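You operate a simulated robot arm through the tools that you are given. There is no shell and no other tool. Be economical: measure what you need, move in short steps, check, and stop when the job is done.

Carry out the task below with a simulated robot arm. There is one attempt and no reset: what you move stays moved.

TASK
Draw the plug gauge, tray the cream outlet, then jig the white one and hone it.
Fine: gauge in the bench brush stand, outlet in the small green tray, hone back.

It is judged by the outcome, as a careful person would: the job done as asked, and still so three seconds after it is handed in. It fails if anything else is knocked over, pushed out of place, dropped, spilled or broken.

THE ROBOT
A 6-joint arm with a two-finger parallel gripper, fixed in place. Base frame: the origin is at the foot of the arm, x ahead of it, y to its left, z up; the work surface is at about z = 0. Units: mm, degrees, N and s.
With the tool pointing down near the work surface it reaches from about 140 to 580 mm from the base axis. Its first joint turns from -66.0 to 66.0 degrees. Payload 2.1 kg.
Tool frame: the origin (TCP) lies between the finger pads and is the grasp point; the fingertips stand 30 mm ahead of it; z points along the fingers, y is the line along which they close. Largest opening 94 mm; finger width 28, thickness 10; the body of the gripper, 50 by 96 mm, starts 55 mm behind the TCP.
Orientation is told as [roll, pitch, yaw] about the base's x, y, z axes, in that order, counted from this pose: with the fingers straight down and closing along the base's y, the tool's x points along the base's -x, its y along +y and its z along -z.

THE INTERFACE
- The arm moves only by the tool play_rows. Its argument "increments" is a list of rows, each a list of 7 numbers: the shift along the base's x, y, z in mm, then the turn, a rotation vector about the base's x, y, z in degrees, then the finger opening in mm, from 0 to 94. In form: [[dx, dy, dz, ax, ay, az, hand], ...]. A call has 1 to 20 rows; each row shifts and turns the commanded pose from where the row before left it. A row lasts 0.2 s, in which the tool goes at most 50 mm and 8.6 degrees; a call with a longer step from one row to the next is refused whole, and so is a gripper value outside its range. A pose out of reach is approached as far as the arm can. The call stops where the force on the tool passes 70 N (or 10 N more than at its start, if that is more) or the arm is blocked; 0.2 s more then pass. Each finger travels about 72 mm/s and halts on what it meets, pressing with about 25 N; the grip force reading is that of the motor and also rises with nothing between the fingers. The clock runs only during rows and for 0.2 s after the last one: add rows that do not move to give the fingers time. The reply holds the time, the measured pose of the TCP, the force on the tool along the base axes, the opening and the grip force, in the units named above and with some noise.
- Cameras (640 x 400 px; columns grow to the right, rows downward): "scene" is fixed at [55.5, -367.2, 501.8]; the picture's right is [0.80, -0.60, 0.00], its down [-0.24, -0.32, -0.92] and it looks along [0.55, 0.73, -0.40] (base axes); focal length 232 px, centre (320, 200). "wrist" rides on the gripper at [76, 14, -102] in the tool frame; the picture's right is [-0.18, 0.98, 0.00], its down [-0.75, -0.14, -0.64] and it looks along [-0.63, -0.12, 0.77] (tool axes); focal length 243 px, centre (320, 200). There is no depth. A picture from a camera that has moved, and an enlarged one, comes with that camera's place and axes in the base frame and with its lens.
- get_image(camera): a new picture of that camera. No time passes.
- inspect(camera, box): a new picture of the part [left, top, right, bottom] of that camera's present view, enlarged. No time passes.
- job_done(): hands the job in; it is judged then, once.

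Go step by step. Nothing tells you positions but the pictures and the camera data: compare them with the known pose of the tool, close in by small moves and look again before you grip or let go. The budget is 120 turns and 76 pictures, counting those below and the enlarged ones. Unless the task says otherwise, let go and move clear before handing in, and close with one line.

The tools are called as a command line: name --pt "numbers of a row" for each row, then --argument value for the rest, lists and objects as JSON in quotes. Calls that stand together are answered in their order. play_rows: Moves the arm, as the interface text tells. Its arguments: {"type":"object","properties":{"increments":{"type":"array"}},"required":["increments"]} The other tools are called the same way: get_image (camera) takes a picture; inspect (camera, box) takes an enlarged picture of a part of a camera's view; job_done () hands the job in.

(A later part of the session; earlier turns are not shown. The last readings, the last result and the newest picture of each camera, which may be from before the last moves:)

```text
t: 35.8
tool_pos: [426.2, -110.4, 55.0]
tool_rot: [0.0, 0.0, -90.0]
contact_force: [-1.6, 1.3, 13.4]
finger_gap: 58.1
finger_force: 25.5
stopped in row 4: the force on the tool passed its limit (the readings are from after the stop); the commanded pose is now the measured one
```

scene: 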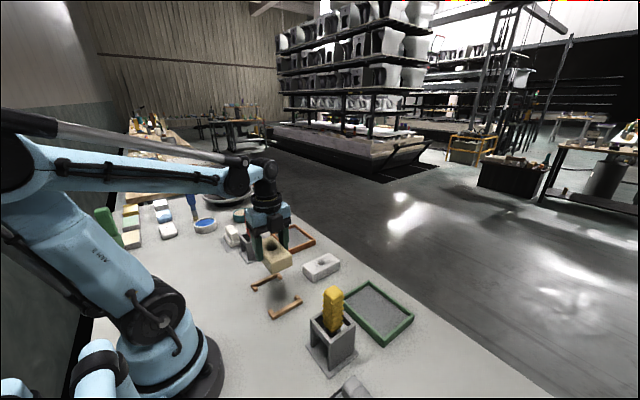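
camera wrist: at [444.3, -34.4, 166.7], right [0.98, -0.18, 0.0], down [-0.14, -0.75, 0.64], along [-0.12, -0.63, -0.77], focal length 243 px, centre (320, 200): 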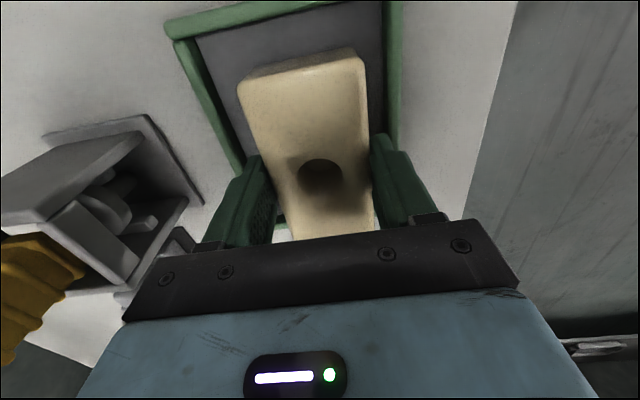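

inspect --camera "scene" --box '[320, 230, 440, 360]'

```text
3.08 times, centred on (380, 295) of scene
camera zoom: at [55.4, -367.2, 501.8], right [0.8, -0.6, 0.0], down [-0.24, -0.32, -0.92], along [0.55, 0.73, -0.4], focal length 714 px, centre (135, -92)
```

zoom: 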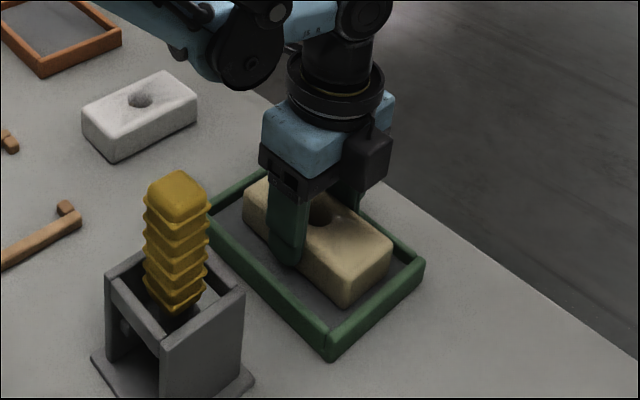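

The outlet rests on the tray floor. I'll open just enough and lift clear.

play_rows --pt "0 0 0 0 0 0 56" --pt "0 0 0 0 0 0 64" --pt "0 0 0 0 0 0 70" --pt "0 0 0 0 0 0 70" --pt "0 0 15 0 0 0 70" --pt "0 0 30 0 0 0 70" --pt "0 0 40 0 0 0 94" --pt "0 20 40 0 0 0 94"

inspect --camera "scene" --box '[290, 220, 430, 360]'

```text
t: 37.6
tool_pos: [428.3, -90.8, 180.0]
tool_rot: [0.0, -0.1, -90.0]
contact_force: [0.2, 0.5, 0.2]
finger_gap: 94.1
finger_force: 0.0
```

```text
2.86 times, centred on (360, 290) of scene
camera zoom: at [55.5, -367.2, 501.8], right [0.8, -0.6, 0.0], down [-0.24, -0.32, -0.92], along [0.55, 0.73, -0.4], focal length 663 px, centre (206, -57)
```

zoom: 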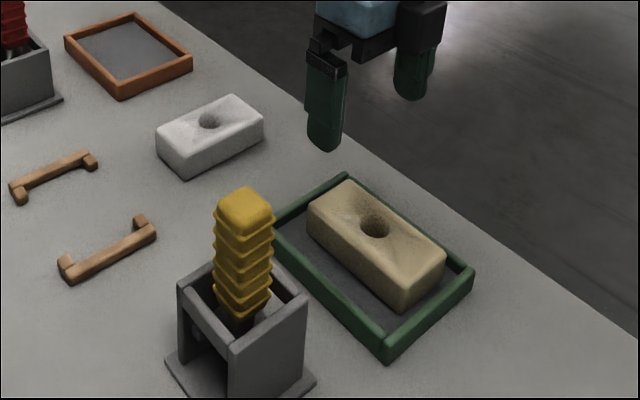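

The outlet lies in the green tray. Now I'll go above the white block with the fingers turned back to close along y.

play_rows --pt "-2 17 2 0 0 8.2 94" --pt "-2 17 2 0 0 8.2 94" --pt "-2 17 2 0 0 8.2 94" --pt "-2 17 2 0 0 8.2 94" --pt "-2 17 2 0 0 8.2 94" --pt "-2 17 2 0 0 8.2 94" --pt "-2 17 2 0 0 8.2 94" --pt "-2 17 2 0 0 8.2 94" --pt "-2 17 2 0 0 8.2 94" --pt "-2 17 2 0 0 8.2 94" --pt "0 18 0 0 0 8 94" --pt "0 0 0 0 0 0 94"

get_image --camera "wrist"

inspect --camera "wrist" --box '[260, 0, 400, 130]'

```text
t: 40.2
tool_pos: [405.6, 97.4, 198.2]
tool_rot: [0.1, 0.0, 0.1]
contact_force: [0.7, -0.1, 0.0]
finger_gap: 94.0
finger_force: 0.0
```

```text
27 pictures are left
camera wrist: at [329.1, 112.2, 300.4], right [0.18, 0.98, 0.0], down [0.75, -0.14, 0.64], along [0.63, -0.12, -0.77], focal length 243 px, centre (320, 200)
```

wrist: 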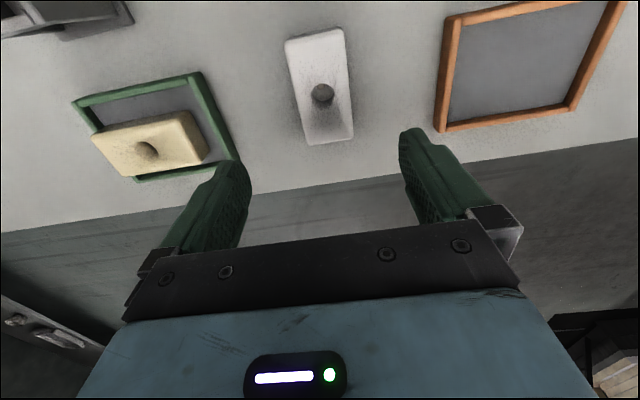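

```text
3.08 times, centred on (330, 65) of wrist
camera zoom: at [329.1, 112.2, 300.4], right [0.18, 0.98, 0.0], down [0.75, -0.14, 0.64], along [0.63, -0.12, -0.77], focal length 746 px, centre (289, 615)
```

zoom: 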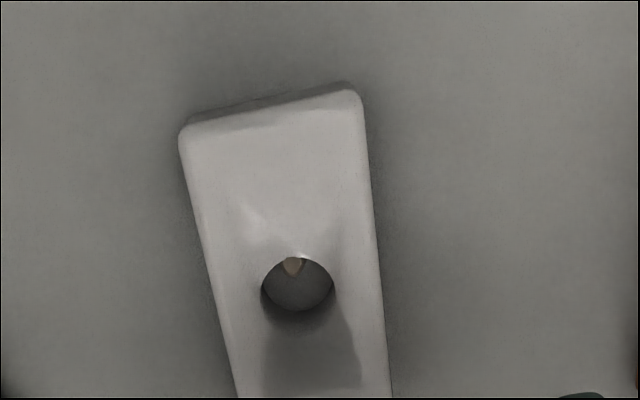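

The white block's centre is about (406,99), nearly axis-aligned, with a small burr visible in its bore. I'll descend and grip across y.

play_rows --pt "0 1.5 -40 0 0 -1 94" --pt "0 0 -40 0 0 0 94" --pt "0 0 -35 0 0 0 94" --pt "0 0 -25 0 0 0 94" --pt "0 0 -14 0 0 0 94" --pt "0 0 0 0 0 0 80" --pt "0 0 0 0 0 0 65" --pt "0 0 0 0 0 0 50" --pt "0 0 0 0 0 0 40" --pt "0 0 0 0 0 0 35" --pt "0 0 0 0 0 0 35"

get_image --camera "wrist"

```text
t: 42.6
tool_pos: [406.0, 97.5, 48.3]
tool_rot: [0.0, 0.0, -1.1]
contact_force: [-0.3, -0.6, -0.3]
finger_gap: 57.9
finger_force: 25.3
```

```text
25 pictures are left
camera wrist: at [329.7, 113.3, 148.9], right [0.2, 0.98, 0.0], down [0.75, -0.15, 0.64], along [0.63, -0.13, -0.77], focal length 243 px, centre (320, 200)
```

wrist: 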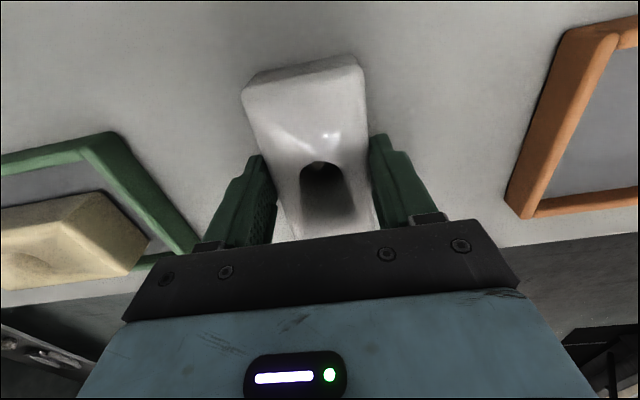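

Gripped, with the bore right at the tool centre. I'll lift, carry it to the jig and turn it 89° on the way.

play_rows --pt "0 0 8 0 0 0 35" --pt "0 0 20 0 0 0 35" --pt "0 0 40 0 0 0 35" --pt "-14 0 40 0 0 -8.1 35" --pt "-14 0 10 0 0 -8.1 35" --pt "-14 0 0 0 0 -8.1 35" --pt "-14 0 0 0 0 -8.1 35" --pt "-14 0 0 0 0 -8.1 35" --pt "-14 0 0 0 0 -8.1 35" --pt "-14 0 0 0 0 -8.1 35" --pt "-14 0 0 0 0 -8.1 35" --pt "-14 0 0 0 0 -8.1 35" --pt "-14 0 0 0 0 -8.1 35" --pt "-15 0 0 0 0 -8 35" --pt "0 0 -30 0 0 0 35" --pt "0 0 0 0 0 0 35"

get_image --camera "wrist"

inspect --camera "scene" --box '[220, 200, 340, 330]'

```text
t: 46.0
tool_pos: [253.4, 99.7, 133.3]
tool_rot: [0.0, 0.0, -90.2]
contact_force: [0.2, 0.0, -3.9]
finger_gap: 57.8
finger_force: 25.0
```

```text
24 pictures are left
camera wrist: at [267.0, 176.3, 234.1], right [0.98, -0.19, 0.0], down [-0.14, -0.75, 0.64], along [-0.12, -0.63, -0.77], focal length 243 px, centre (320, 200)
```

wrist: 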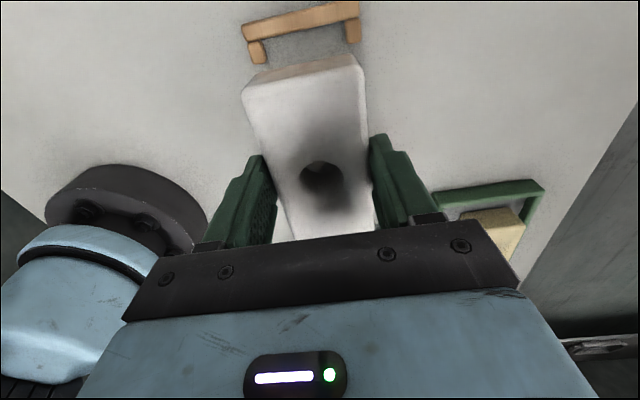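

```text
3.08 times, centred on (280, 265) of scene
camera zoom: at [55.5, -367.2, 501.8], right [0.8, -0.6, 0.0], down [-0.24, -0.32, -0.92], along [0.55, 0.73, -0.4], focal length 714 px, centre (443, 0)
```

zoom: 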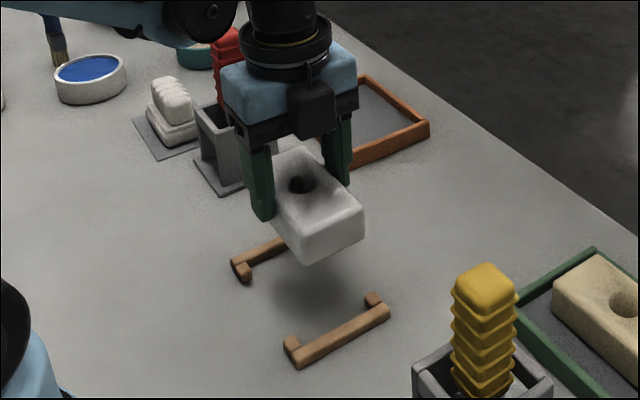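

The block is aligned over the jig. I'll correct to about (250,99) and lower it.

play_rows --pt "-2.5 -0.5 -30 0 0 0 35" --pt "0 0 -25 0 0 0 35" --pt "0 0 -10 0 0 0 35" --pt "0 0 0 0 0 0 35"

get_image --camera "wrist"

inspect --camera "scene" --box '[220, 200, 340, 330]'

```text
t: 47.0
tool_pos: [249.2, 97.5, 68.1]
tool_rot: [0.0, -0.1, -90.0]
contact_force: [-1.2, -0.2, -3.3]
finger_gap: 57.6
finger_force: 25.1
```

```text
22 pictures are left
camera wrist: at [262.9, 174.3, 169.8], right [0.98, -0.18, 0.0], down [-0.14, -0.75, 0.64], along [-0.12, -0.63, -0.77], focal length 243 px, centre (320, 200)
```

wrist: 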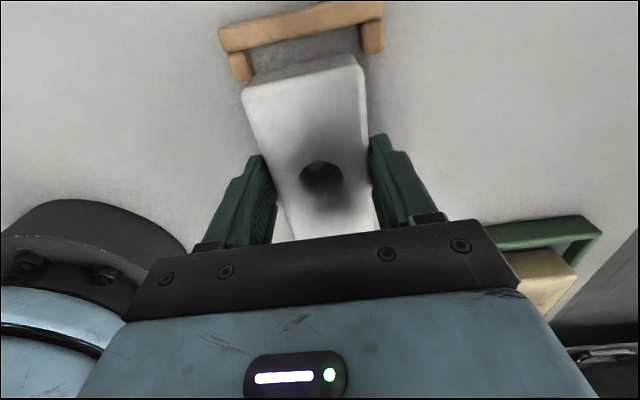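

```text
3.08 times, centred on (280, 265) of scene
camera zoom: at [55.5, -367.2, 501.8], right [0.8, -0.6, 0.0], down [-0.24, -0.32, -0.92], along [0.55, 0.73, -0.4], focal length 714 px, centre (443, 0)
```

zoom: 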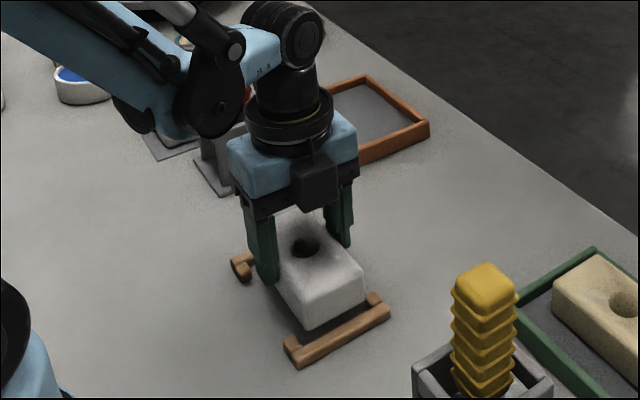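

Centred in x; I'll shift 2 mm to +y and lower to contact.

play_rows --pt "0.5 2 -8 0 0 0 35" --pt "0 0 -6 0 0 0 35" --pt "0 0 -3 0 0 0 35" --pt "0 0 -2 0 0 0 35" --pt "0 0 -1 0 0 0 35" --pt "0 0 0 0 0 0 35"

```text
t: 48.4
tool_pos: [249.7, 100.1, 47.4]
tool_rot: [0.0, 0.0, -90.1]
contact_force: [-0.7, -1.0, -4.4]
finger_gap: 57.5
finger_force: 24.9
```

play_rows --pt "0 0 -1 0 0 0 35" --pt "0 0 -1 0 0 0 35" --pt "0 0 0 0 0 0 35"

inspect --camera "scene" --box '[220, 200, 340, 330]'

```text
t: 49.2
tool_pos: [250.2, 101.0, 45.7]
tool_rot: [0.0, 0.0, -89.9]
contact_force: [-1.6, -2.4, 22.1]
finger_gap: 57.9
finger_force: 24.8
```

```text
3.08 times, centred on (280, 265) of scene
camera zoom: at [55.5, -367.2, 501.8], right [0.8, -0.6, 0.0], down [-0.24, -0.32, -0.92], along [0.55, 0.73, -0.4], focal length 714 px, centre (443, 0)
```

zoom: 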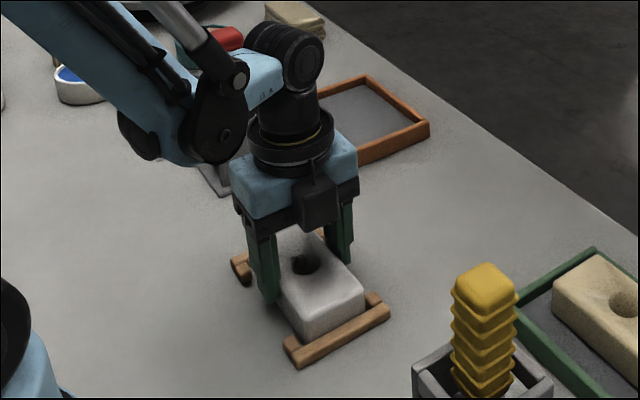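

It is seated in the jig. I'll release, rise and go above the yellow hone.

play_rows --pt "0 0 0.8 0 0 0 56" --pt "0 0 0 0 0 0 64" --pt "0 0 0 0 0 0 78" --pt "0 0 0 0 0 0 78" --pt "0 0 15 0 0 0 78" --pt "0 0 40 0 0 0 90" --pt "0 0 45 0 0 0 94" --pt "0 0 45 0 0 0 94" --pt "0 -10 40 0 0 0 94" --pt "6 -40 0 0 0 0 94" --pt "6 -40 0 0 0 0 94" --pt "6 -40 0 0 0 0 94" --pt "6 -40 0 0 0 0 94" --pt "6 -38 0 0 0 0 94" --pt "0 0 0 0 0 0 94"

get_image --camera "wrist"

inspect --camera "scene" --box '[220, 200, 380, 380]'

```text
t: 52.4
tool_pos: [281.2, -109.0, 229.7]
tool_rot: [0.0, 0.0, -90.0]
contact_force: [-0.4, 0.1, -0.7]
finger_gap: 93.8
finger_force: 0.1
```

```text
19 pictures are left
camera wrist: at [294.6, -31.7, 332.8], right [0.98, -0.18, 0.0], down [-0.14, -0.75, 0.64], along [-0.12, -0.63, -0.77], focal length 243 px, centre (320, 200)
```

wrist: 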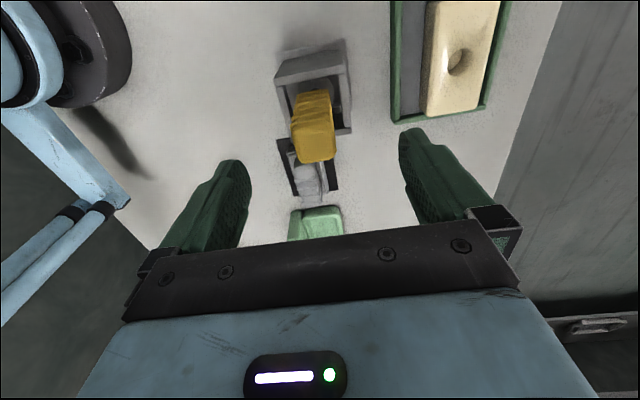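

```text
2.22 times, centred on (300, 290) of scene
camera zoom: at [55.5, -367.2, 501.8], right [0.8, -0.6, 0.0], down [-0.24, -0.32, -0.92], along [0.55, 0.73, -0.4], focal length 516 px, centre (364, 0)
```

zoom: 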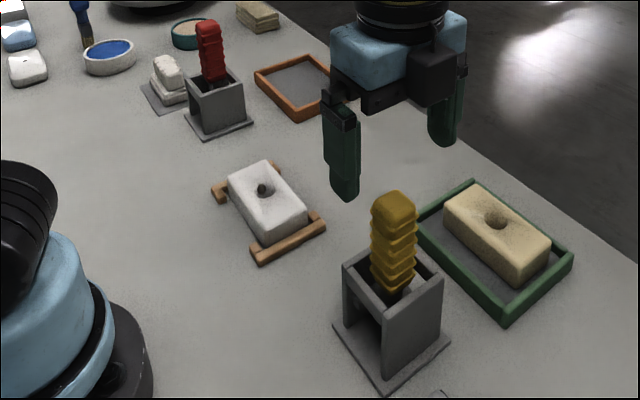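

The hone handle is at about (274,-119), upright in the centre of its stand. I'll centre and lower partway to check.

play_rows --pt "-7 -9 -20 0 0 0 94" --pt "0 0 -30 0 0 0 94" --pt "0 0 -25 0 0 0 94" --pt "0 0 -17 0 0 0 94" --pt "0 0 0 0 0 0 94"

get_image --camera "wrist"

```text
t: 53.6
tool_pos: [273.5, -115.9, 139.4]
tool_rot: [0.0, 0.0, -90.0]
contact_force: [0.0, 0.4, -1.1]
finger_gap: 94.1
finger_force: 0.1
```

```text
17 pictures are left
camera wrist: at [287.1, -38.8, 241.1], right [0.98, -0.18, 0.0], down [-0.14, -0.75, 0.64], along [-0.12, -0.63, -0.77], focal length 243 px, centre (320, 200)
```

wrist: 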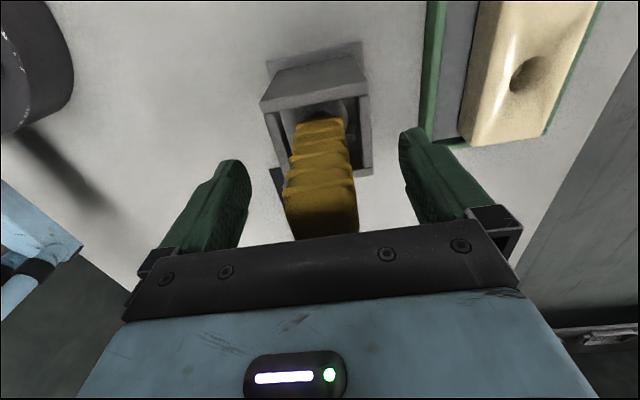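

The handle is centred between the fingers. I'll lower to the same grip height as the gauge and close.

play_rows --pt "0 0 -7 0 0 0 94" --pt "0 -1 -3 0 0 0 94" --pt "0 0 0 0 0 0 70" --pt "0 0 0 0 0 0 50" --pt "0 0 0 0 0 0 35" --pt "0 0 0 0 0 0 20" --pt "0 0 0 0 0 0 10" --pt "0 0 0 0 0 0 10"

get_image --camera "wrist"

```text
t: 55.4
tool_pos: [274.0, -118.7, 129.7]
tool_rot: [0.1, -0.1, -90.0]
contact_force: [9.1, -24.1, -2.6]
finger_gap: 35.0
finger_force: 22.6
```

```text
16 pictures are left
camera wrist: at [286.7, -41.3, 232.4], right [0.98, -0.18, 0.0], down [-0.14, -0.75, 0.64], along [-0.12, -0.63, -0.77], focal length 243 px, centre (320, 200)
```

wrist: 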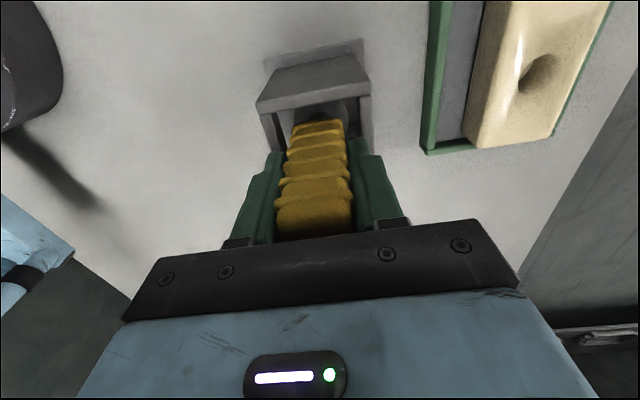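

The grip produced a side force of about 24 N in -y, so the hone is pressing on something. I'll ease the tool in that direction to relieve it before lifting.

play_rows --pt "0 -0.8 0 0 0 0 10" --pt "0 0 0 0 0 0 10"

inspect --camera "scene" --box '[270, 260, 390, 380]'

```text
t: 56.0
tool_pos: [271.5, -119.4, 130.9]
tool_rot: [-0.1, 0.1, -89.9]
contact_force: [-4.0, 13.4, 8.3]
finger_gap: 34.0
finger_force: 25.2
```

```text
3.33 times, centred on (330, 320) of scene
camera zoom: at [55.5, -367.2, 501.8], right [0.8, -0.6, 0.0], down [-0.24, -0.32, -0.92], along [0.55, 0.73, -0.4], focal length 773 px, centre (287, -200)
```

zoom: 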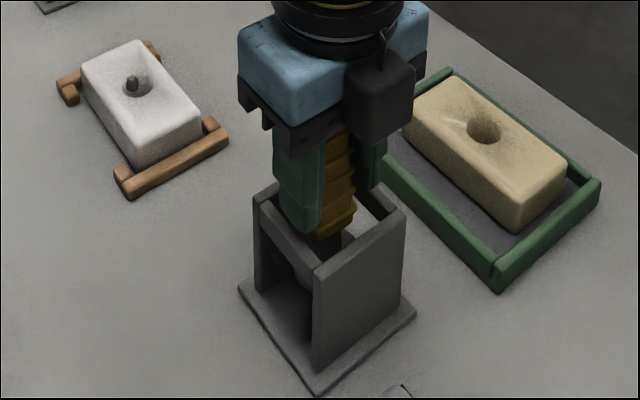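

Forces have dropped and the grip settled at 34 mm. I'll lift slowly.

play_rows --pt "0 0 3 0 0 0 10" --pt "0 0 3 0 0 0 10" --pt "0 0 4 0 0 0 10" --pt "0 0 0 0 0 0 10"

```text
t: 57.0
tool_pos: [271.0, -118.9, 139.9]
tool_rot: [0.0, -0.1, -90.0]
contact_force: [-0.3, 0.0, -1.9]
finger_gap: 33.7
finger_force: 25.1
```

It came free and the forces are near zero. I'll lift clear and check the hone and its stand.

play_rows --pt "0 0 15 0 0 0 10" --pt "0 0 30 0 0 0 10" --pt "0 0 35 0 0 0 10" --pt "0 0 30 0 0 0 10" --pt "0 0 0 0 0 0 10"

inspect --camera "scene" --box '[260, 190, 400, 380]'

get_image --camera "wrist"

```text
t: 58.2
tool_pos: [270.7, -118.0, 251.0]
tool_rot: [0.0, 0.0, -90.0]
contact_force: [0.6, -0.9, -0.6]
finger_gap: 34.0
finger_force: 25.2
```

```text
2.11 times, centred on (330, 285) of scene
camera zoom: at [55.5, -367.2, 501.8], right [0.8, -0.6, 0.0], down [-0.24, -0.32, -0.92], along [0.55, 0.73, -0.4], focal length 488 px, centre (299, 21)
```

zoom: 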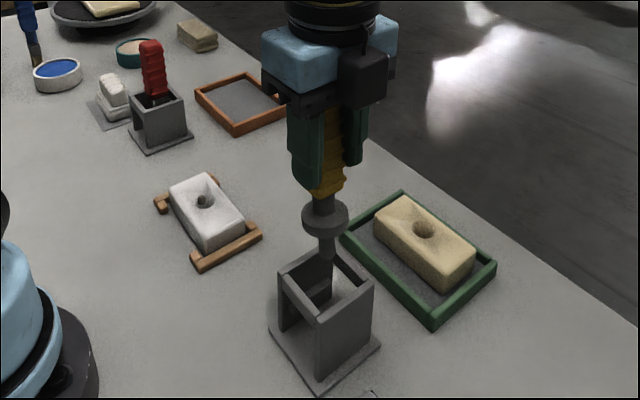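

```text
13 pictures are left
camera wrist: at [283.9, -41.8, 353.1], right [0.98, -0.18, 0.0], down [-0.14, -0.75, 0.64], along [-0.12, -0.63, -0.77], focal length 243 px, centre (320, 200)
```

wrist: 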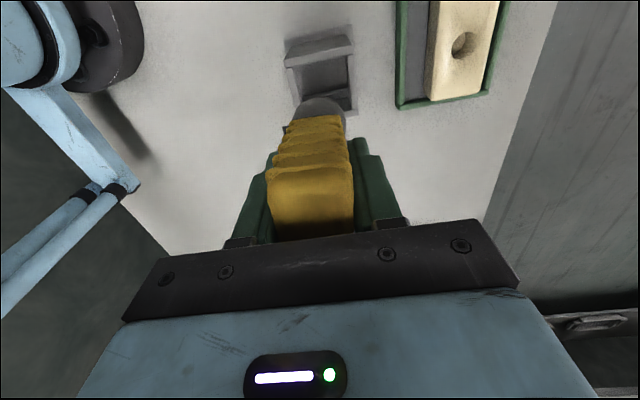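

The hone has a slim dark rod beneath its flange, and its stand is undisturbed. I'll carry it above the white block's bore.

play_rows --pt "-3 25 5 0 0 0 10" --pt "-3 40 0 0 0 0 10" --pt "-3 40 0 0 0 0 10" --pt "-3 40 0 0 0 0 10" --pt "-3 40 0 0 0 0 10" --pt "-3 25 0 0 0 0 10" --pt "-2 8 0 0 0 0 10" --pt "0 0 -30 0 0 0 10" --pt "0 0 0 0 0 0 10"

inspect --camera "wrist" --box '[260, 0, 380, 150]'

inspect --camera "scene" --box '[230, 190, 330, 320]'

```text
t: 60.2
tool_pos: [251.6, 100.3, 227.0]
tool_rot: [0.1, 0.0, -90.1]
contact_force: [0.1, -0.1, -1.3]
finger_gap: 33.6
finger_force: 24.9
```

```text
2.67 times, centred on (320, 75) of wrist
camera zoom: at [265.2, 176.0, 328.2], right [0.98, -0.18, 0.0], down [-0.14, -0.75, 0.64], along [-0.12, -0.63, -0.77], focal length 647 px, centre (320, 533)
```

zoom: 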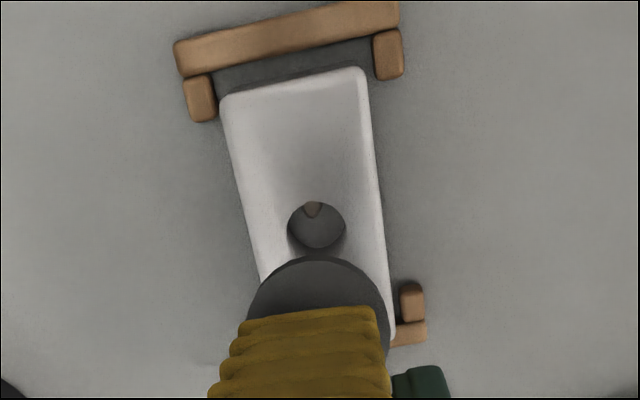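

```text
3.08 times, centred on (280, 255) of scene
camera zoom: at [55.5, -367.2, 501.8], right [0.8, -0.6, 0.0], down [-0.24, -0.32, -0.92], along [0.55, 0.73, -0.4], focal length 714 px, centre (443, 31)
```

zoom: 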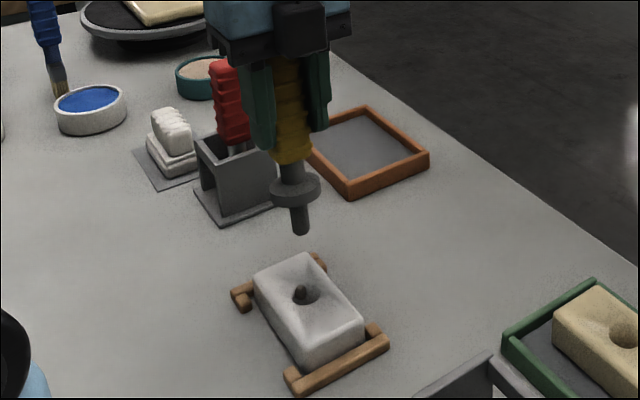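

The rod is within a couple of mm of the bore. I'll correct slightly and lower to just above it, then verify.

play_rows --pt "-1 1.5 -20 0 0 0 10" --pt "0 0 -20 0 0 0 10" --pt "0 0 -12 0 0 0 10" --pt "0 0 0 0 0 0 10"

inspect --camera "scene" --box '[245, 230, 325, 310]'

inspect --camera "wrist" --box '[260, 0, 380, 150]'

```text
t: 61.2
tool_pos: [251.5, 103.0, 174.7]
tool_rot: [0.0, 0.0, -90.0]
contact_force: [-0.3, -0.1, -0.7]
finger_gap: 33.6
finger_force: 24.7
```

```text
5.00 times, centred on (285, 270) of scene
camera zoom: at [55.5, -367.2, 501.8], right [0.8, -0.6, 0.0], down [-0.24, -0.32, -0.92], along [0.55, 0.73, -0.4], focal length 1160 px, centre (495, -150)
```

zoom: 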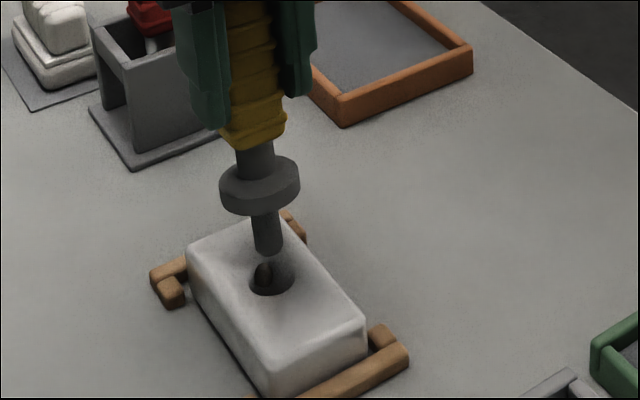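

```text
2.67 times, centred on (320, 75) of wrist
camera zoom: at [265.3, 180.0, 276.5], right [0.98, -0.18, 0.0], down [-0.14, -0.75, 0.64], along [-0.12, -0.63, -0.77], focal length 647 px, centre (320, 533)
```

zoom: 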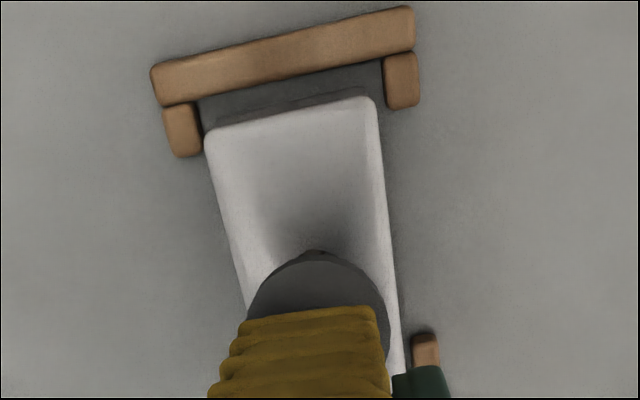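

The rod is lined up with the bore in both views. I'll lower slowly into it, watching the force.

play_rows --pt "0 -0.5 -8 0 0 0 10" --pt "0 0 -6 0 0 0 10" --pt "0 0 -5 0 0 0 10" --pt "0 0 -5 0 0 0 10" --pt "0 0 -4 0 0 0 10" --pt "0 0 0 0 0 0 10"

inspect --camera "scene" --box '[245, 230, 325, 310]'

```text
t: 62.6
tool_pos: [252.0, 99.8, 144.0]
tool_rot: [0.0, 0.1, -90.0]
contact_force: [-0.6, 0.6, -1.5]
finger_gap: 33.4
finger_force: 24.8
```

```text
5.00 times, centred on (285, 270) of scene
camera zoom: at [55.5, -367.2, 501.8], right [0.8, -0.6, 0.0], down [-0.24, -0.32, -0.92], along [0.55, 0.73, -0.4], focal length 1160 px, centre (495, -150)
```

zoom: 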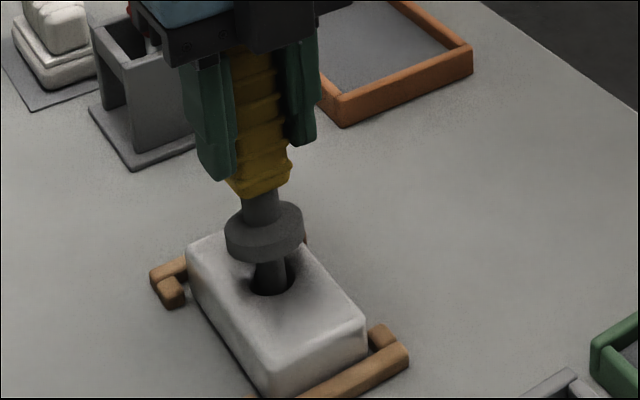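

The rod has entered the bore cleanly. I'll continue down to full depth.

play_rows --pt "0 0 -4 0 0 0 10" --pt "0 0 -3 0 0 0 10" --pt "0 0 -2 0 0 0 10" --pt "0 0 -2 0 0 0 10" --pt "0 0 -1.5 0 0 0 10" --pt "0 0 -1.5 0 0 0 10" --pt "0 0 0 0 0 0 10"

```text
t: 64.2
tool_pos: [250.9, 99.6, 131.5]
tool_rot: [0.0, 0.0, -90.1]
contact_force: [-0.3, 0.1, 5.3]
finger_gap: 33.6
finger_force: 24.9
```

Full depth reached, with the flange on the block. I'll make a few gentle honing strokes with a small twist, staying inside the bore.

play_rows --pt "0 0 6 0 0 6 10" --pt "0 0 8 0 0 6 10" --pt "0 0 -8 0 0 -6 10" --pt "0 0 -5 0 0 -6 10" --pt "0 0 5 0 0 -6 10" --pt "0 0 8 0 0 -6 10" --pt "0 0 -8 0 0 6 10" --pt "0 0 -5 0 0 6 10" --pt "0 0 5 0 0 6 10" --pt "0 0 8 0 0 6 10" --pt "0 0 -8 0 0 -6 10" --pt "0 0 -5.5 0 0 -6 10" --pt "0 0 0 0 0 0 10" --pt "0 0 0 0 0 0 10" --pt "0 0 0 0 0 0 10"

```text
t: 67.4
tool_pos: [250.6, 102.2, 130.6]
tool_rot: [0.0, 0.0, -90.0]
contact_force: [-0.9, -2.2, 37.6]
finger_gap: 33.8
finger_force: 24.8
```

The strokes are done and the hone is seated again. I'll withdraw straight up and look at the bore.

play_rows --pt "0 0 4 0 0 0 10" --pt "0 0 8 0 0 0 10" --pt "0 0 12 0 0 0 10" --pt "0 0 20 0 0 0 10" --pt "0 0 30 0 0 0 10" --pt "0 0 30 0 0 0 10" --pt "0 0 20 0 0 0 10" --pt "0 0 0 0 0 0 10"

inspect --camera "scene" --box '[245, 200, 325, 310]'

inspect --camera "wrist" --box '[280, 0, 360, 110]'

```text
t: 69.2
tool_pos: [251.8, 101.7, 255.9]
tool_rot: [0.0, 0.0, -90.0]
contact_force: [0.0, -0.4, -1.1]
finger_gap: 33.7
finger_force: 25.1
```

```text
3.64 times, centred on (285, 255) of scene
camera zoom: at [55.5, -367.2, 501.8], right [0.8, -0.6, 0.0], down [-0.24, -0.32, -0.92], along [0.55, 0.73, -0.4], focal length 844 px, centre (447, 0)
```

zoom: 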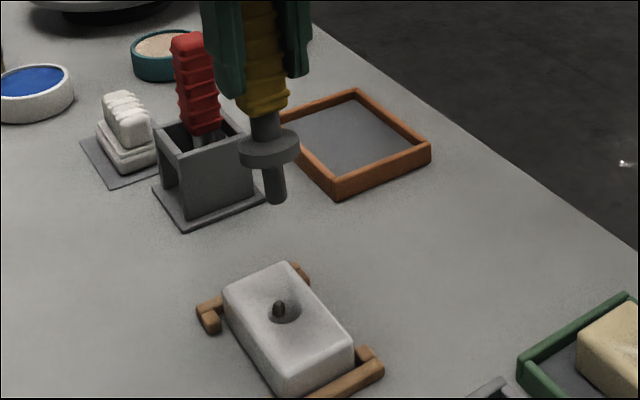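

```text
3.64 times, centred on (320, 55) of wrist
camera zoom: at [265.9, 177.9, 359.2], right [0.98, -0.18, 0.0], down [-0.14, -0.75, 0.64], along [-0.12, -0.63, -0.77], focal length 882 px, centre (320, 727)
```

zoom: 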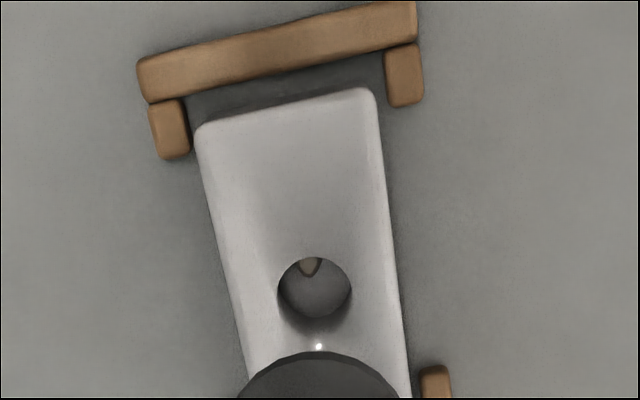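

A small tan burr remains on the +y side of the bore, since the rod passed down the middle. I'll go back in and stroke the rod gently against that side, checking forces.

play_rows --pt "0 0 -30 0 0 0 10" --pt "0 0 -30 0 0 0 10" --pt "0 0 -20 0 0 0 10" --pt "0 0 -12 0 0 0 10" --pt "0 0 -8 0 0 0 10" --pt "0 0 -8 0 0 0 10" --pt "0 0 -8 0 0 0 10" --pt "0 0 -4 0 0 0 10" --pt "0 0 0 0 0 0 10"

play_rows --pt "0 1 0 0 0 0 10" --pt "0 0.7 0 0 0 0 10" --pt "0 0.7 0 0 0 0 10" --pt "0 0 0 0 0 0 10"

```text
t: 71.2
tool_pos: [251.1, 101.4, 135.0]
tool_rot: [0.1, 0.1, -90.0]
contact_force: [0.7, 0.0, -1.4]
finger_gap: 33.2
finger_force: 24.3
```

```text
t: 72.2
tool_pos: [252.3, 104.1, 137.3]
tool_rot: [0.0, -0.1, -89.9]
contact_force: [-0.8, -2.2, 0.9]
finger_gap: 33.6
finger_force: 25.7
```

There is light contact on that side (about 2 N). I'll stroke up and down there with slight twists and a sweep.

play_rows --pt "0 0 7 0 0 4 10" --pt "0 0.5 7 0 0 4 10" --pt "0 0 -7 0 0 -4 10" --pt "0 0 -8 0 0 -4 10" --pt "0.7 0 7 0 0 -4 10" --pt "0 0 7 0 0 -4 10" --pt "0 0 -7 0 0 4 10" --pt "0 0 -7 0 0 4 10" --pt "-1.4 0 7 0 0 4 10" --pt "0 0 7 0 0 4 10" --pt "0 0 -7 0 0 -4 10" --pt "0 0 -7 0 0 -4 10" --pt "0.7 0 0 0 0 0 10" --pt "0 0 0 0 0 0 10"

```text
t: 75.2
tool_pos: [252.9, 102.7, 135.1]
tool_rot: [0.0, 0.0, -89.9]
contact_force: [-0.5, -0.6, -0.8]
finger_gap: 33.7
finger_force: 24.9
```

Now I'll recentre, withdraw and check once.

play_rows --pt "0 -2 2 0 0 0 10" --pt "0 0 10 0 0 0 10" --pt "0 0 15 0 0 0 10" --pt "0 0 30 0 0 0 10" --pt "0 0 35 0 0 0 10" --pt "0 0 30 0 0 0 10" --pt "0 0 0 0 0 0 10"

inspect --camera "wrist" --box '[280, 0, 360, 110]'

```text
t: 76.8
tool_pos: [250.0, 101.1, 257.7]
tool_rot: [0.0, 0.1, -90.0]
contact_force: [0.4, 0.0, -1.5]
finger_gap: 33.4
finger_force: 25.1
```

```text
3.64 times, centred on (320, 55) of wrist
camera zoom: at [264.4, 178.3, 359.3], right [0.98, -0.18, 0.0], down [-0.14, -0.75, 0.64], along [-0.12, -0.63, -0.77], focal length 882 px, centre (320, 727)
```

zoom: 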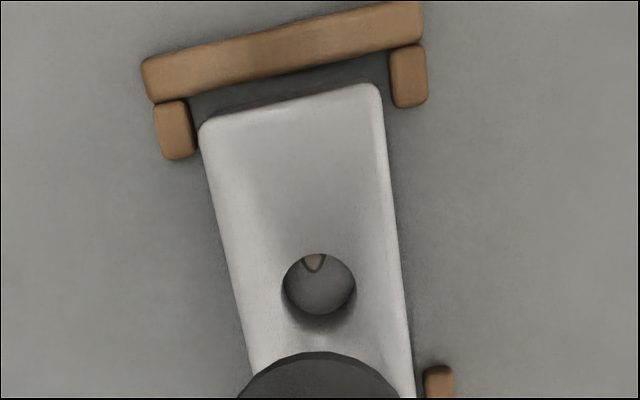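

The burr looks little changed. I'll go in again with firmer side contact and larger twisting strokes.

play_rows --pt "0 0 -30 0 0 0 10" --pt "0 0 -30 0 0 0 10" --pt "0 0 -20 0 0 0 10" --pt "0 0 -12 0 0 0 10" --pt "0 0 -8 0 0 0 10" --pt "0 0 -8 0 0 0 10" --pt "0 0 -8 0 0 0 10" --pt "0 0 -5 0 0 0 10" --pt "0 1.5 0 0 0 0 10" --pt "0 1 0 0 0 0 10" --pt "0 1 0 0 0 0 10" --pt "0 0 0 0 0 0 10"

play_rows --pt "0 1 0 0 0 0 10" --pt "0 1 0 0 0 0 10" --pt "0 0 0 0 0 0 10"

```text
t: 79.4
tool_pos: [251.7, 105.3, 136.7]
tool_rot: [0.0, -0.1, -90.0]
contact_force: [0.1, -0.3, -1.5]
finger_gap: 33.8
finger_force: 25.1
```

```text
t: 80.2
tool_pos: [251.5, 106.3, 134.9]
tool_rot: [0.0, 0.0, -90.0]
contact_force: [-0.4, -1.6, -0.8]
finger_gap: 33.7
finger_force: 24.9
```

play_rows --pt "0 1 0 0 0 0 10" --pt "0 1 0 0 0 0 10" --pt "0 0 0 0 0 0 10"

inspect --camera "scene" --box '[235, 225, 325, 315]'

```text
t: 81.0
tool_pos: [252.5, 108.7, 136.4]
tool_rot: [0.0, 0.1, -90.0]
contact_force: [-0.7, -1.1, -1.1]
finger_gap: 34.1
finger_force: 25.2
```

```text
4.44 times, centred on (280, 270) of scene
camera zoom: at [55.5, -367.2, 501.8], right [0.8, -0.6, 0.0], down [-0.24, -0.32, -0.92], along [0.55, 0.73, -0.4], focal length 1031 px, centre (498, -111)
```

zoom: 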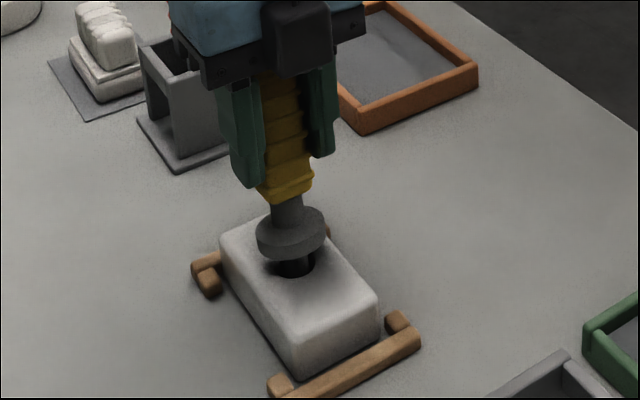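

The block has slid a little toward the jig's +y stop but stays inside the jig. I'll now do full-depth twists and strokes.

play_rows --pt "0 1 -2 0 0 8 10" --pt "0 0 0 0 0 8 10" --pt "0 0 0 0 0 8 10" --pt "0 0 7 0 0 8 10" --pt "0 0 7 0 0 8 10" --pt "0 0 -7 0 0 8 10" --pt "0 0 -7 0 0 8 10" --pt "0 0 7 0 0 -8 10" --pt "0 0 7 0 0 -8 10" --pt "0 0 -7 0 0 -8 10" --pt "0 0 -7 0 0 -8 10" --pt "0 0 7 0 0 -8 10" --pt "0 0 -7 0 0 -8 10" --pt "0 0 0 0 0 -8 10" --pt "0 0 0 0 0 0 10"

play_rows --pt "0 -1 0 0 0 0 10" --pt "0 -1 0 0 0 0 10" --pt "0 -1.5 0 0 0 0 10" --pt "0 -1.5 0 0 0 0 10" --pt "0 -1.5 0 0 0 0 10" --pt "0 -1.5 0 0 0 0 10" --pt "0 -1 0 0 0 0 10" --pt "0 0 0 0 0 0 10"

```text
t: 84.2
tool_pos: [251.3, 109.2, 133.6]
tool_rot: [0.0, 0.0, -90.2]
contact_force: [-0.3, -0.3, -1.7]
finger_gap: 33.7
finger_force: 25.2
```

```text
t: 86.0
tool_pos: [252.4, 100.3, 132.8]
tool_rot: [0.1, 0.0, -89.9]
contact_force: [0.0, 2.0, -0.3]
finger_gap: 33.9
finger_force: 25.0
```

I'll finish with one full seat at the bore's centre and a short dwell, then withdraw and look.

play_rows --pt "0 2 0 0 0 0 10" --pt "0 0 -2 0 0 0 10" --pt "0 0 -0.8 0 0 0 10" --pt "0 0 0 0 0 5 10" --pt "0 0 0 0 0 -5 10" --pt "0 0 0 0 0 -5 10" --pt "0 0 0 0 0 5 10" --pt "0 0 0 0 0 0 10" --pt "0 0 4 0 0 0 10" --pt "0 0 8 0 0 0 10" --pt "0 0 15 0 0 0 10" --pt "0 0 30 0 0 0 10" --pt "0 0 35 0 0 0 10" --pt "0 0 33 0 0 0 10" --pt "0 0 0 0 0 0 10"

inspect --camera "wrist" --box '[280, 0, 360, 110]'

```text
t: 89.2
tool_pos: [252.0, 99.7, 257.5]
tool_rot: [0.1, 0.1, -90.1]
contact_force: [-0.4, -0.4, -1.8]
finger_gap: 34.0
finger_force: 24.8
```

```text
3.64 times, centred on (320, 55) of wrist
camera zoom: at [266.0, 176.8, 360.4], right [0.98, -0.18, 0.0], down [-0.14, -0.75, 0.64], along [-0.12, -0.63, -0.77], focal length 882 px, centre (320, 727)
```

zoom: 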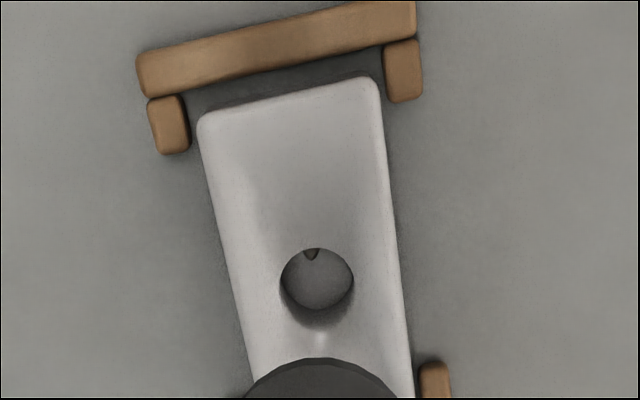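

The burr has shrunk markedly, so side-contact strokes work. I'll repeat with more strokes.

play_rows --pt "0 1 -30 0 0 0 10" --pt "0 0 -30 0 0 0 10" --pt "0 0 -20 0 0 0 10" --pt "0 0 -12 0 0 0 10" --pt "0 0 -8 0 0 0 10" --pt "0 0 -8 0 0 0 10" --pt "0 0 -8 0 0 0 10" --pt "0 0 -6 0 0 0 10" --pt "0 1.5 0 0 0 0 10" --pt "0 1.5 0 0 0 0 10" --pt "0 1.5 0 0 0 0 10" --pt "0 1.5 0 0 0 0 10" --pt "0 1 0 0 0 0 10" --pt "0 0 0 0 0 0 10"

play_rows --pt "0 0 7 0 0 8 10" --pt "0 0 7 0 0 8 10" --pt "0 0 -7 0 0 8 10" --pt "0 0 -7 0 0 8 10" --pt "0 0.3 7 0 0 8 10" --pt "0 0 7 0 0 8 10" --pt "0 0 -7 0 0 8 10" --pt "0 0 -7 0 0 0 10" --pt "0 0.3 7 0 0 -8 10" --pt "0 0 7 0 0 -8 10" --pt "0 0 -7 0 0 -8 10" --pt "0 0 -7 0 0 -8 10" --pt "0 0.3 7 0 0 -8 10" --pt "0 0 7 0 0 -8 10" --pt "0 0 -7 0 0 -8 10" --pt "0 0 -7 0 0 0 10" --pt "0 0 7 0 0 0 10" --pt "0 0 7 0 0 0 10" --pt "0 0 -7 0 0 0 10" --pt "0 0 -7 0 0 0 10"

play_rows --pt "0 0 7 0 0 8 10" --pt "0 0 7 0 0 8 10" --pt "0 0 -7 0 0 8 10" --pt "0 0 -7 0 0 8 10" --pt "0 0 7 0 0 8 10" --pt "0 0 7 0 0 8 10" --pt "0 0 -7 0 0 8 10" --pt "0 0 -7 0 0 0 10" --pt "0 0 7 0 0 -8 10" --pt "0 0 7 0 0 -8 10" --pt "0 0 -7 0 0 -8 10" --pt "0 0 -7 0 0 -8 10" --pt "0 0 7 0 0 -8 10" --pt "0 0 7 0 0 -8 10" --pt "0 0 -7 0 0 -8 10" --pt "0 0 -7 0 0 0 10" --pt "0 0 7 0 0 0 10" --pt "0 0 7 0 0 0 10" --pt "0 0 -7 0 0 0 10" --pt "0 0 -7 0 0 0 10"

```text
t: 92.2
tool_pos: [251.7, 109.9, 133.2]
tool_rot: [0.0, -0.1, -90.0]
contact_force: [-1.1, -6.8, -2.0]
finger_gap: 33.5
finger_force: 24.8
```

```text
t: 96.4
tool_pos: [252.1, 112.6, 134.9]
tool_rot: [0.1, 0.0, -90.0]
contact_force: [0.5, -1.2, -1.4]
finger_gap: 33.6
finger_force: 24.7
```

```text
t: 100.6
tool_pos: [251.8, 111.1, 133.2]
tool_rot: [0.0, 0.0, -90.0]
contact_force: [-0.1, 0.2, -0.2]
finger_gap: 33.5
finger_force: 24.9
```

Contact has faded, which suggests the burr is going. One more set with slightly more offset, then I'll recentre.

play_rows --pt "0 1 7 0 0 8 10" --pt "0 0 7 0 0 8 10" --pt "0 0 -7 0 0 8 10" --pt "0 0 -7 0 0 8 10" --pt "1 0 7 0 0 8 10" --pt "0 0 7 0 0 8 10" --pt "0 0 -7 0 0 8 10" --pt "0 0 -7 0 0 0 10" --pt "-2 0 7 0 0 -8 10" --pt "0 0 7 0 0 -8 10" --pt "0 0 -7 0 0 -8 10" --pt "0 0 -7 0 0 -8 10" --pt "1 0 7 0 0 -8 10" --pt "0 0 7 0 0 -8 10" --pt "0 0 -7 0 0 -8 10" --pt "0 0 -7 0 0 0 10" --pt "0 0 7 0 0 0 10" --pt "0 0 7 0 0 0 10" --pt "0 0 -7 0 0 0 10" --pt "0 0 -7 0 0 0 10"

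play_rows --pt "0 -1.5 0 0 0 0 10" --pt "0 -1.5 0 0 0 0 10" --pt "0 -1.5 0 0 0 0 10" --pt "0 -1.5 0 0 0 0 10" --pt "0 -1.5 0 0 0 0 10" --pt "0 -1.5 0 0 0 0 10" --pt "0 -1.5 0 0 0 0 10" --pt "0 -1 0 0 0 0 10" --pt "0 -1 0 0 0 0 10" --pt "0 -1 0 0 0 0 10" --pt "0 0 0 0 0 0 10"

```text
t: 104.8
tool_pos: [252.9, 112.3, 130.7]
tool_rot: [0.1, 0.0, -89.9]
contact_force: [0.5, -0.4, -2.2]
finger_gap: 33.9
finger_force: 25.4
```

```text
t: 107.2
tool_pos: [252.1, 99.1, 134.1]
tool_rot: [0.0, -0.1, -90.0]
contact_force: [0.3, 0.0, -1.1]
finger_gap: 33.7
finger_force: 25.1
```

play_rows --pt "0 -1 0 0 0 0 10" --pt "0 -1 0 0 0 0 10" --pt "0 1.5 0 0 0 0 10" --pt "0 2 0 0 0 0 10" --pt "0 0 4 0 0 0 10" --pt "0 0 8 0 0 0 10" --pt "0 0 15 0 0 0 10" --pt "0 0 30 0 0 0 10" --pt "0 0 35 0 0 0 10" --pt "0 0 30 0 0 0 10" --pt "0 0 0 0 0 0 10"

inspect --camera "wrist" --box '[280, 0, 360, 110]'

```text
t: 109.6
tool_pos: [251.9, 102.4, 255.2]
tool_rot: [0.0, 0.0, -90.0]
contact_force: [-0.3, 0.1, -1.6]
finger_gap: 33.7
finger_force: 25.1
```

```text
3.64 times, centred on (320, 55) of wrist
camera zoom: at [265.3, 179.0, 357.1], right [0.98, -0.18, 0.0], down [-0.14, -0.75, 0.64], along [-0.12, -0.63, -0.77], focal length 882 px, centre (320, 727)
```

zoom: 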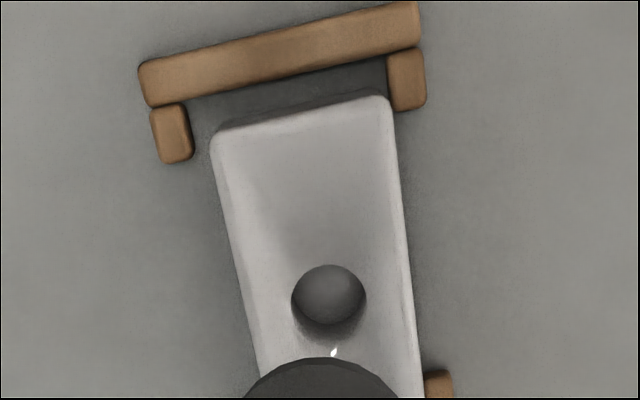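

The burr is gone and the white outlet is still in the jig. Now I'll return the hone to its stand by retracing the exact move and stop above it to check.

play_rows --pt "2 -15 3 0 0 0 10" --pt "3 -35 0 0 0 0 10" --pt "4 -40 0 0 0 0 10" --pt "4 -40 0 0 0 0 10" --pt "4 -40 0 0 0 0 10" --pt "3 -35 0 0 0 0 10" --pt "1 -14.3 0 0 0 0 10" --pt "0 0 -30 0 0 0 10" --pt "0 0 -20 0 0 0 10" --pt "0 0 0 0 0 0 10"

inspect --camera "scene" --box '[270, 240, 390, 390]'

```text
t: 111.8
tool_pos: [270.9, -119.7, 209.5]
tool_rot: [0.0, 0.0, -90.0]
contact_force: [-0.2, -0.2, -1.4]
finger_gap: 33.5
finger_force: 25.1
```

```text
2.67 times, centred on (330, 315) of scene
camera zoom: at [55.5, -367.2, 501.8], right [0.8, -0.6, 0.0], down [-0.24, -0.32, -0.92], along [0.55, 0.73, -0.4], focal length 619 px, centre (293, -107)
```

zoom: 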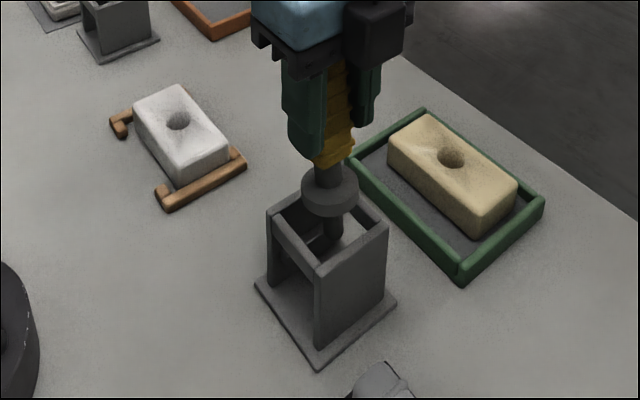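

The rod is over the stand opening on the same line it came out. I'll lower in small steps and check the forces.

play_rows --pt "0 0 -8 0 0 0 10" --pt "0 0 -8 0 0 0 10" --pt "0 0 -6 0 0 0 10" --pt "0 0 -5 0 0 0 10" --pt "0 0 -5 0 0 0 10" --pt "0 0 -4 0 0 0 10" --pt "0 0 -4 0 0 0 10" --pt "0 0 0 0 0 0 10"

play_rows --pt "0 0 -5 0 0 0 10" --pt "0 0 -5 0 0 0 10" --pt "0 0 -5 0 0 0 10" --pt "0 0 -5 0 0 0 10" --pt "0 0 -4 0 0 0 10" --pt "0 0 -3 0 0 0 10" --pt "0 0 -3 0 0 0 10" --pt "0 0 0 0 0 0 10"

```text
t: 113.6
tool_pos: [272.4, -116.2, 170.1]
tool_rot: [-0.1, 0.2, -89.8]
contact_force: [-1.6, 16.3, 39.9]
finger_gap: 33.9
finger_force: 24.9
```

```text
t: 114.3
tool_pos: [273.6, -117.5, 160.4]
tool_rot: [-0.1, 0.1, -90.1]
contact_force: [-2.7, 4.4, 16.5]
finger_gap: 33.8
finger_force: 25.2
stopped in row 3: the force on the tool passed its limit (the readings are from after the stop); the commanded pose is now the measured one
```

The flange caught: force up and toward +y, so the hone has probably tilted in the grip toward -y during honing. I'll back up until the forces vanish.

play_rows --pt "0 0 6 0 0 0 10" --pt "0 0 6 0 0 0 10" --pt "0 0 6 0 0 0 10" --pt "0 0 0 0 0 0 10"

```text
t: 115.3
tool_pos: [274.0, -116.9, 176.6]
tool_rot: [-0.2, 0.0, -89.9]
contact_force: [0.9, -0.5, -1.9]
finger_gap: 33.6
finger_force: 25.1
```

Free now. I'll use the last picture here to see the flange against the rim.

inspect --camera "scene" --box '[285, 255, 375, 365]'

```text
3.64 times, centred on (330, 310) of scene
camera zoom: at [55.5, -367.2, 501.8], right [0.8, -0.6, 0.0], down [-0.24, -0.32, -0.92], along [0.55, 0.73, -0.4], focal length 844 px, centre (284, -200)
```

zoom: 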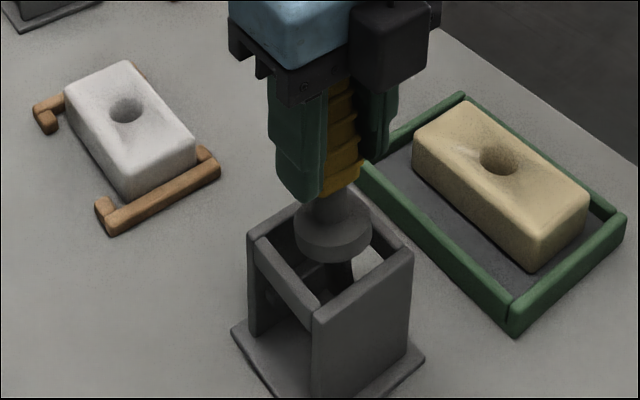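

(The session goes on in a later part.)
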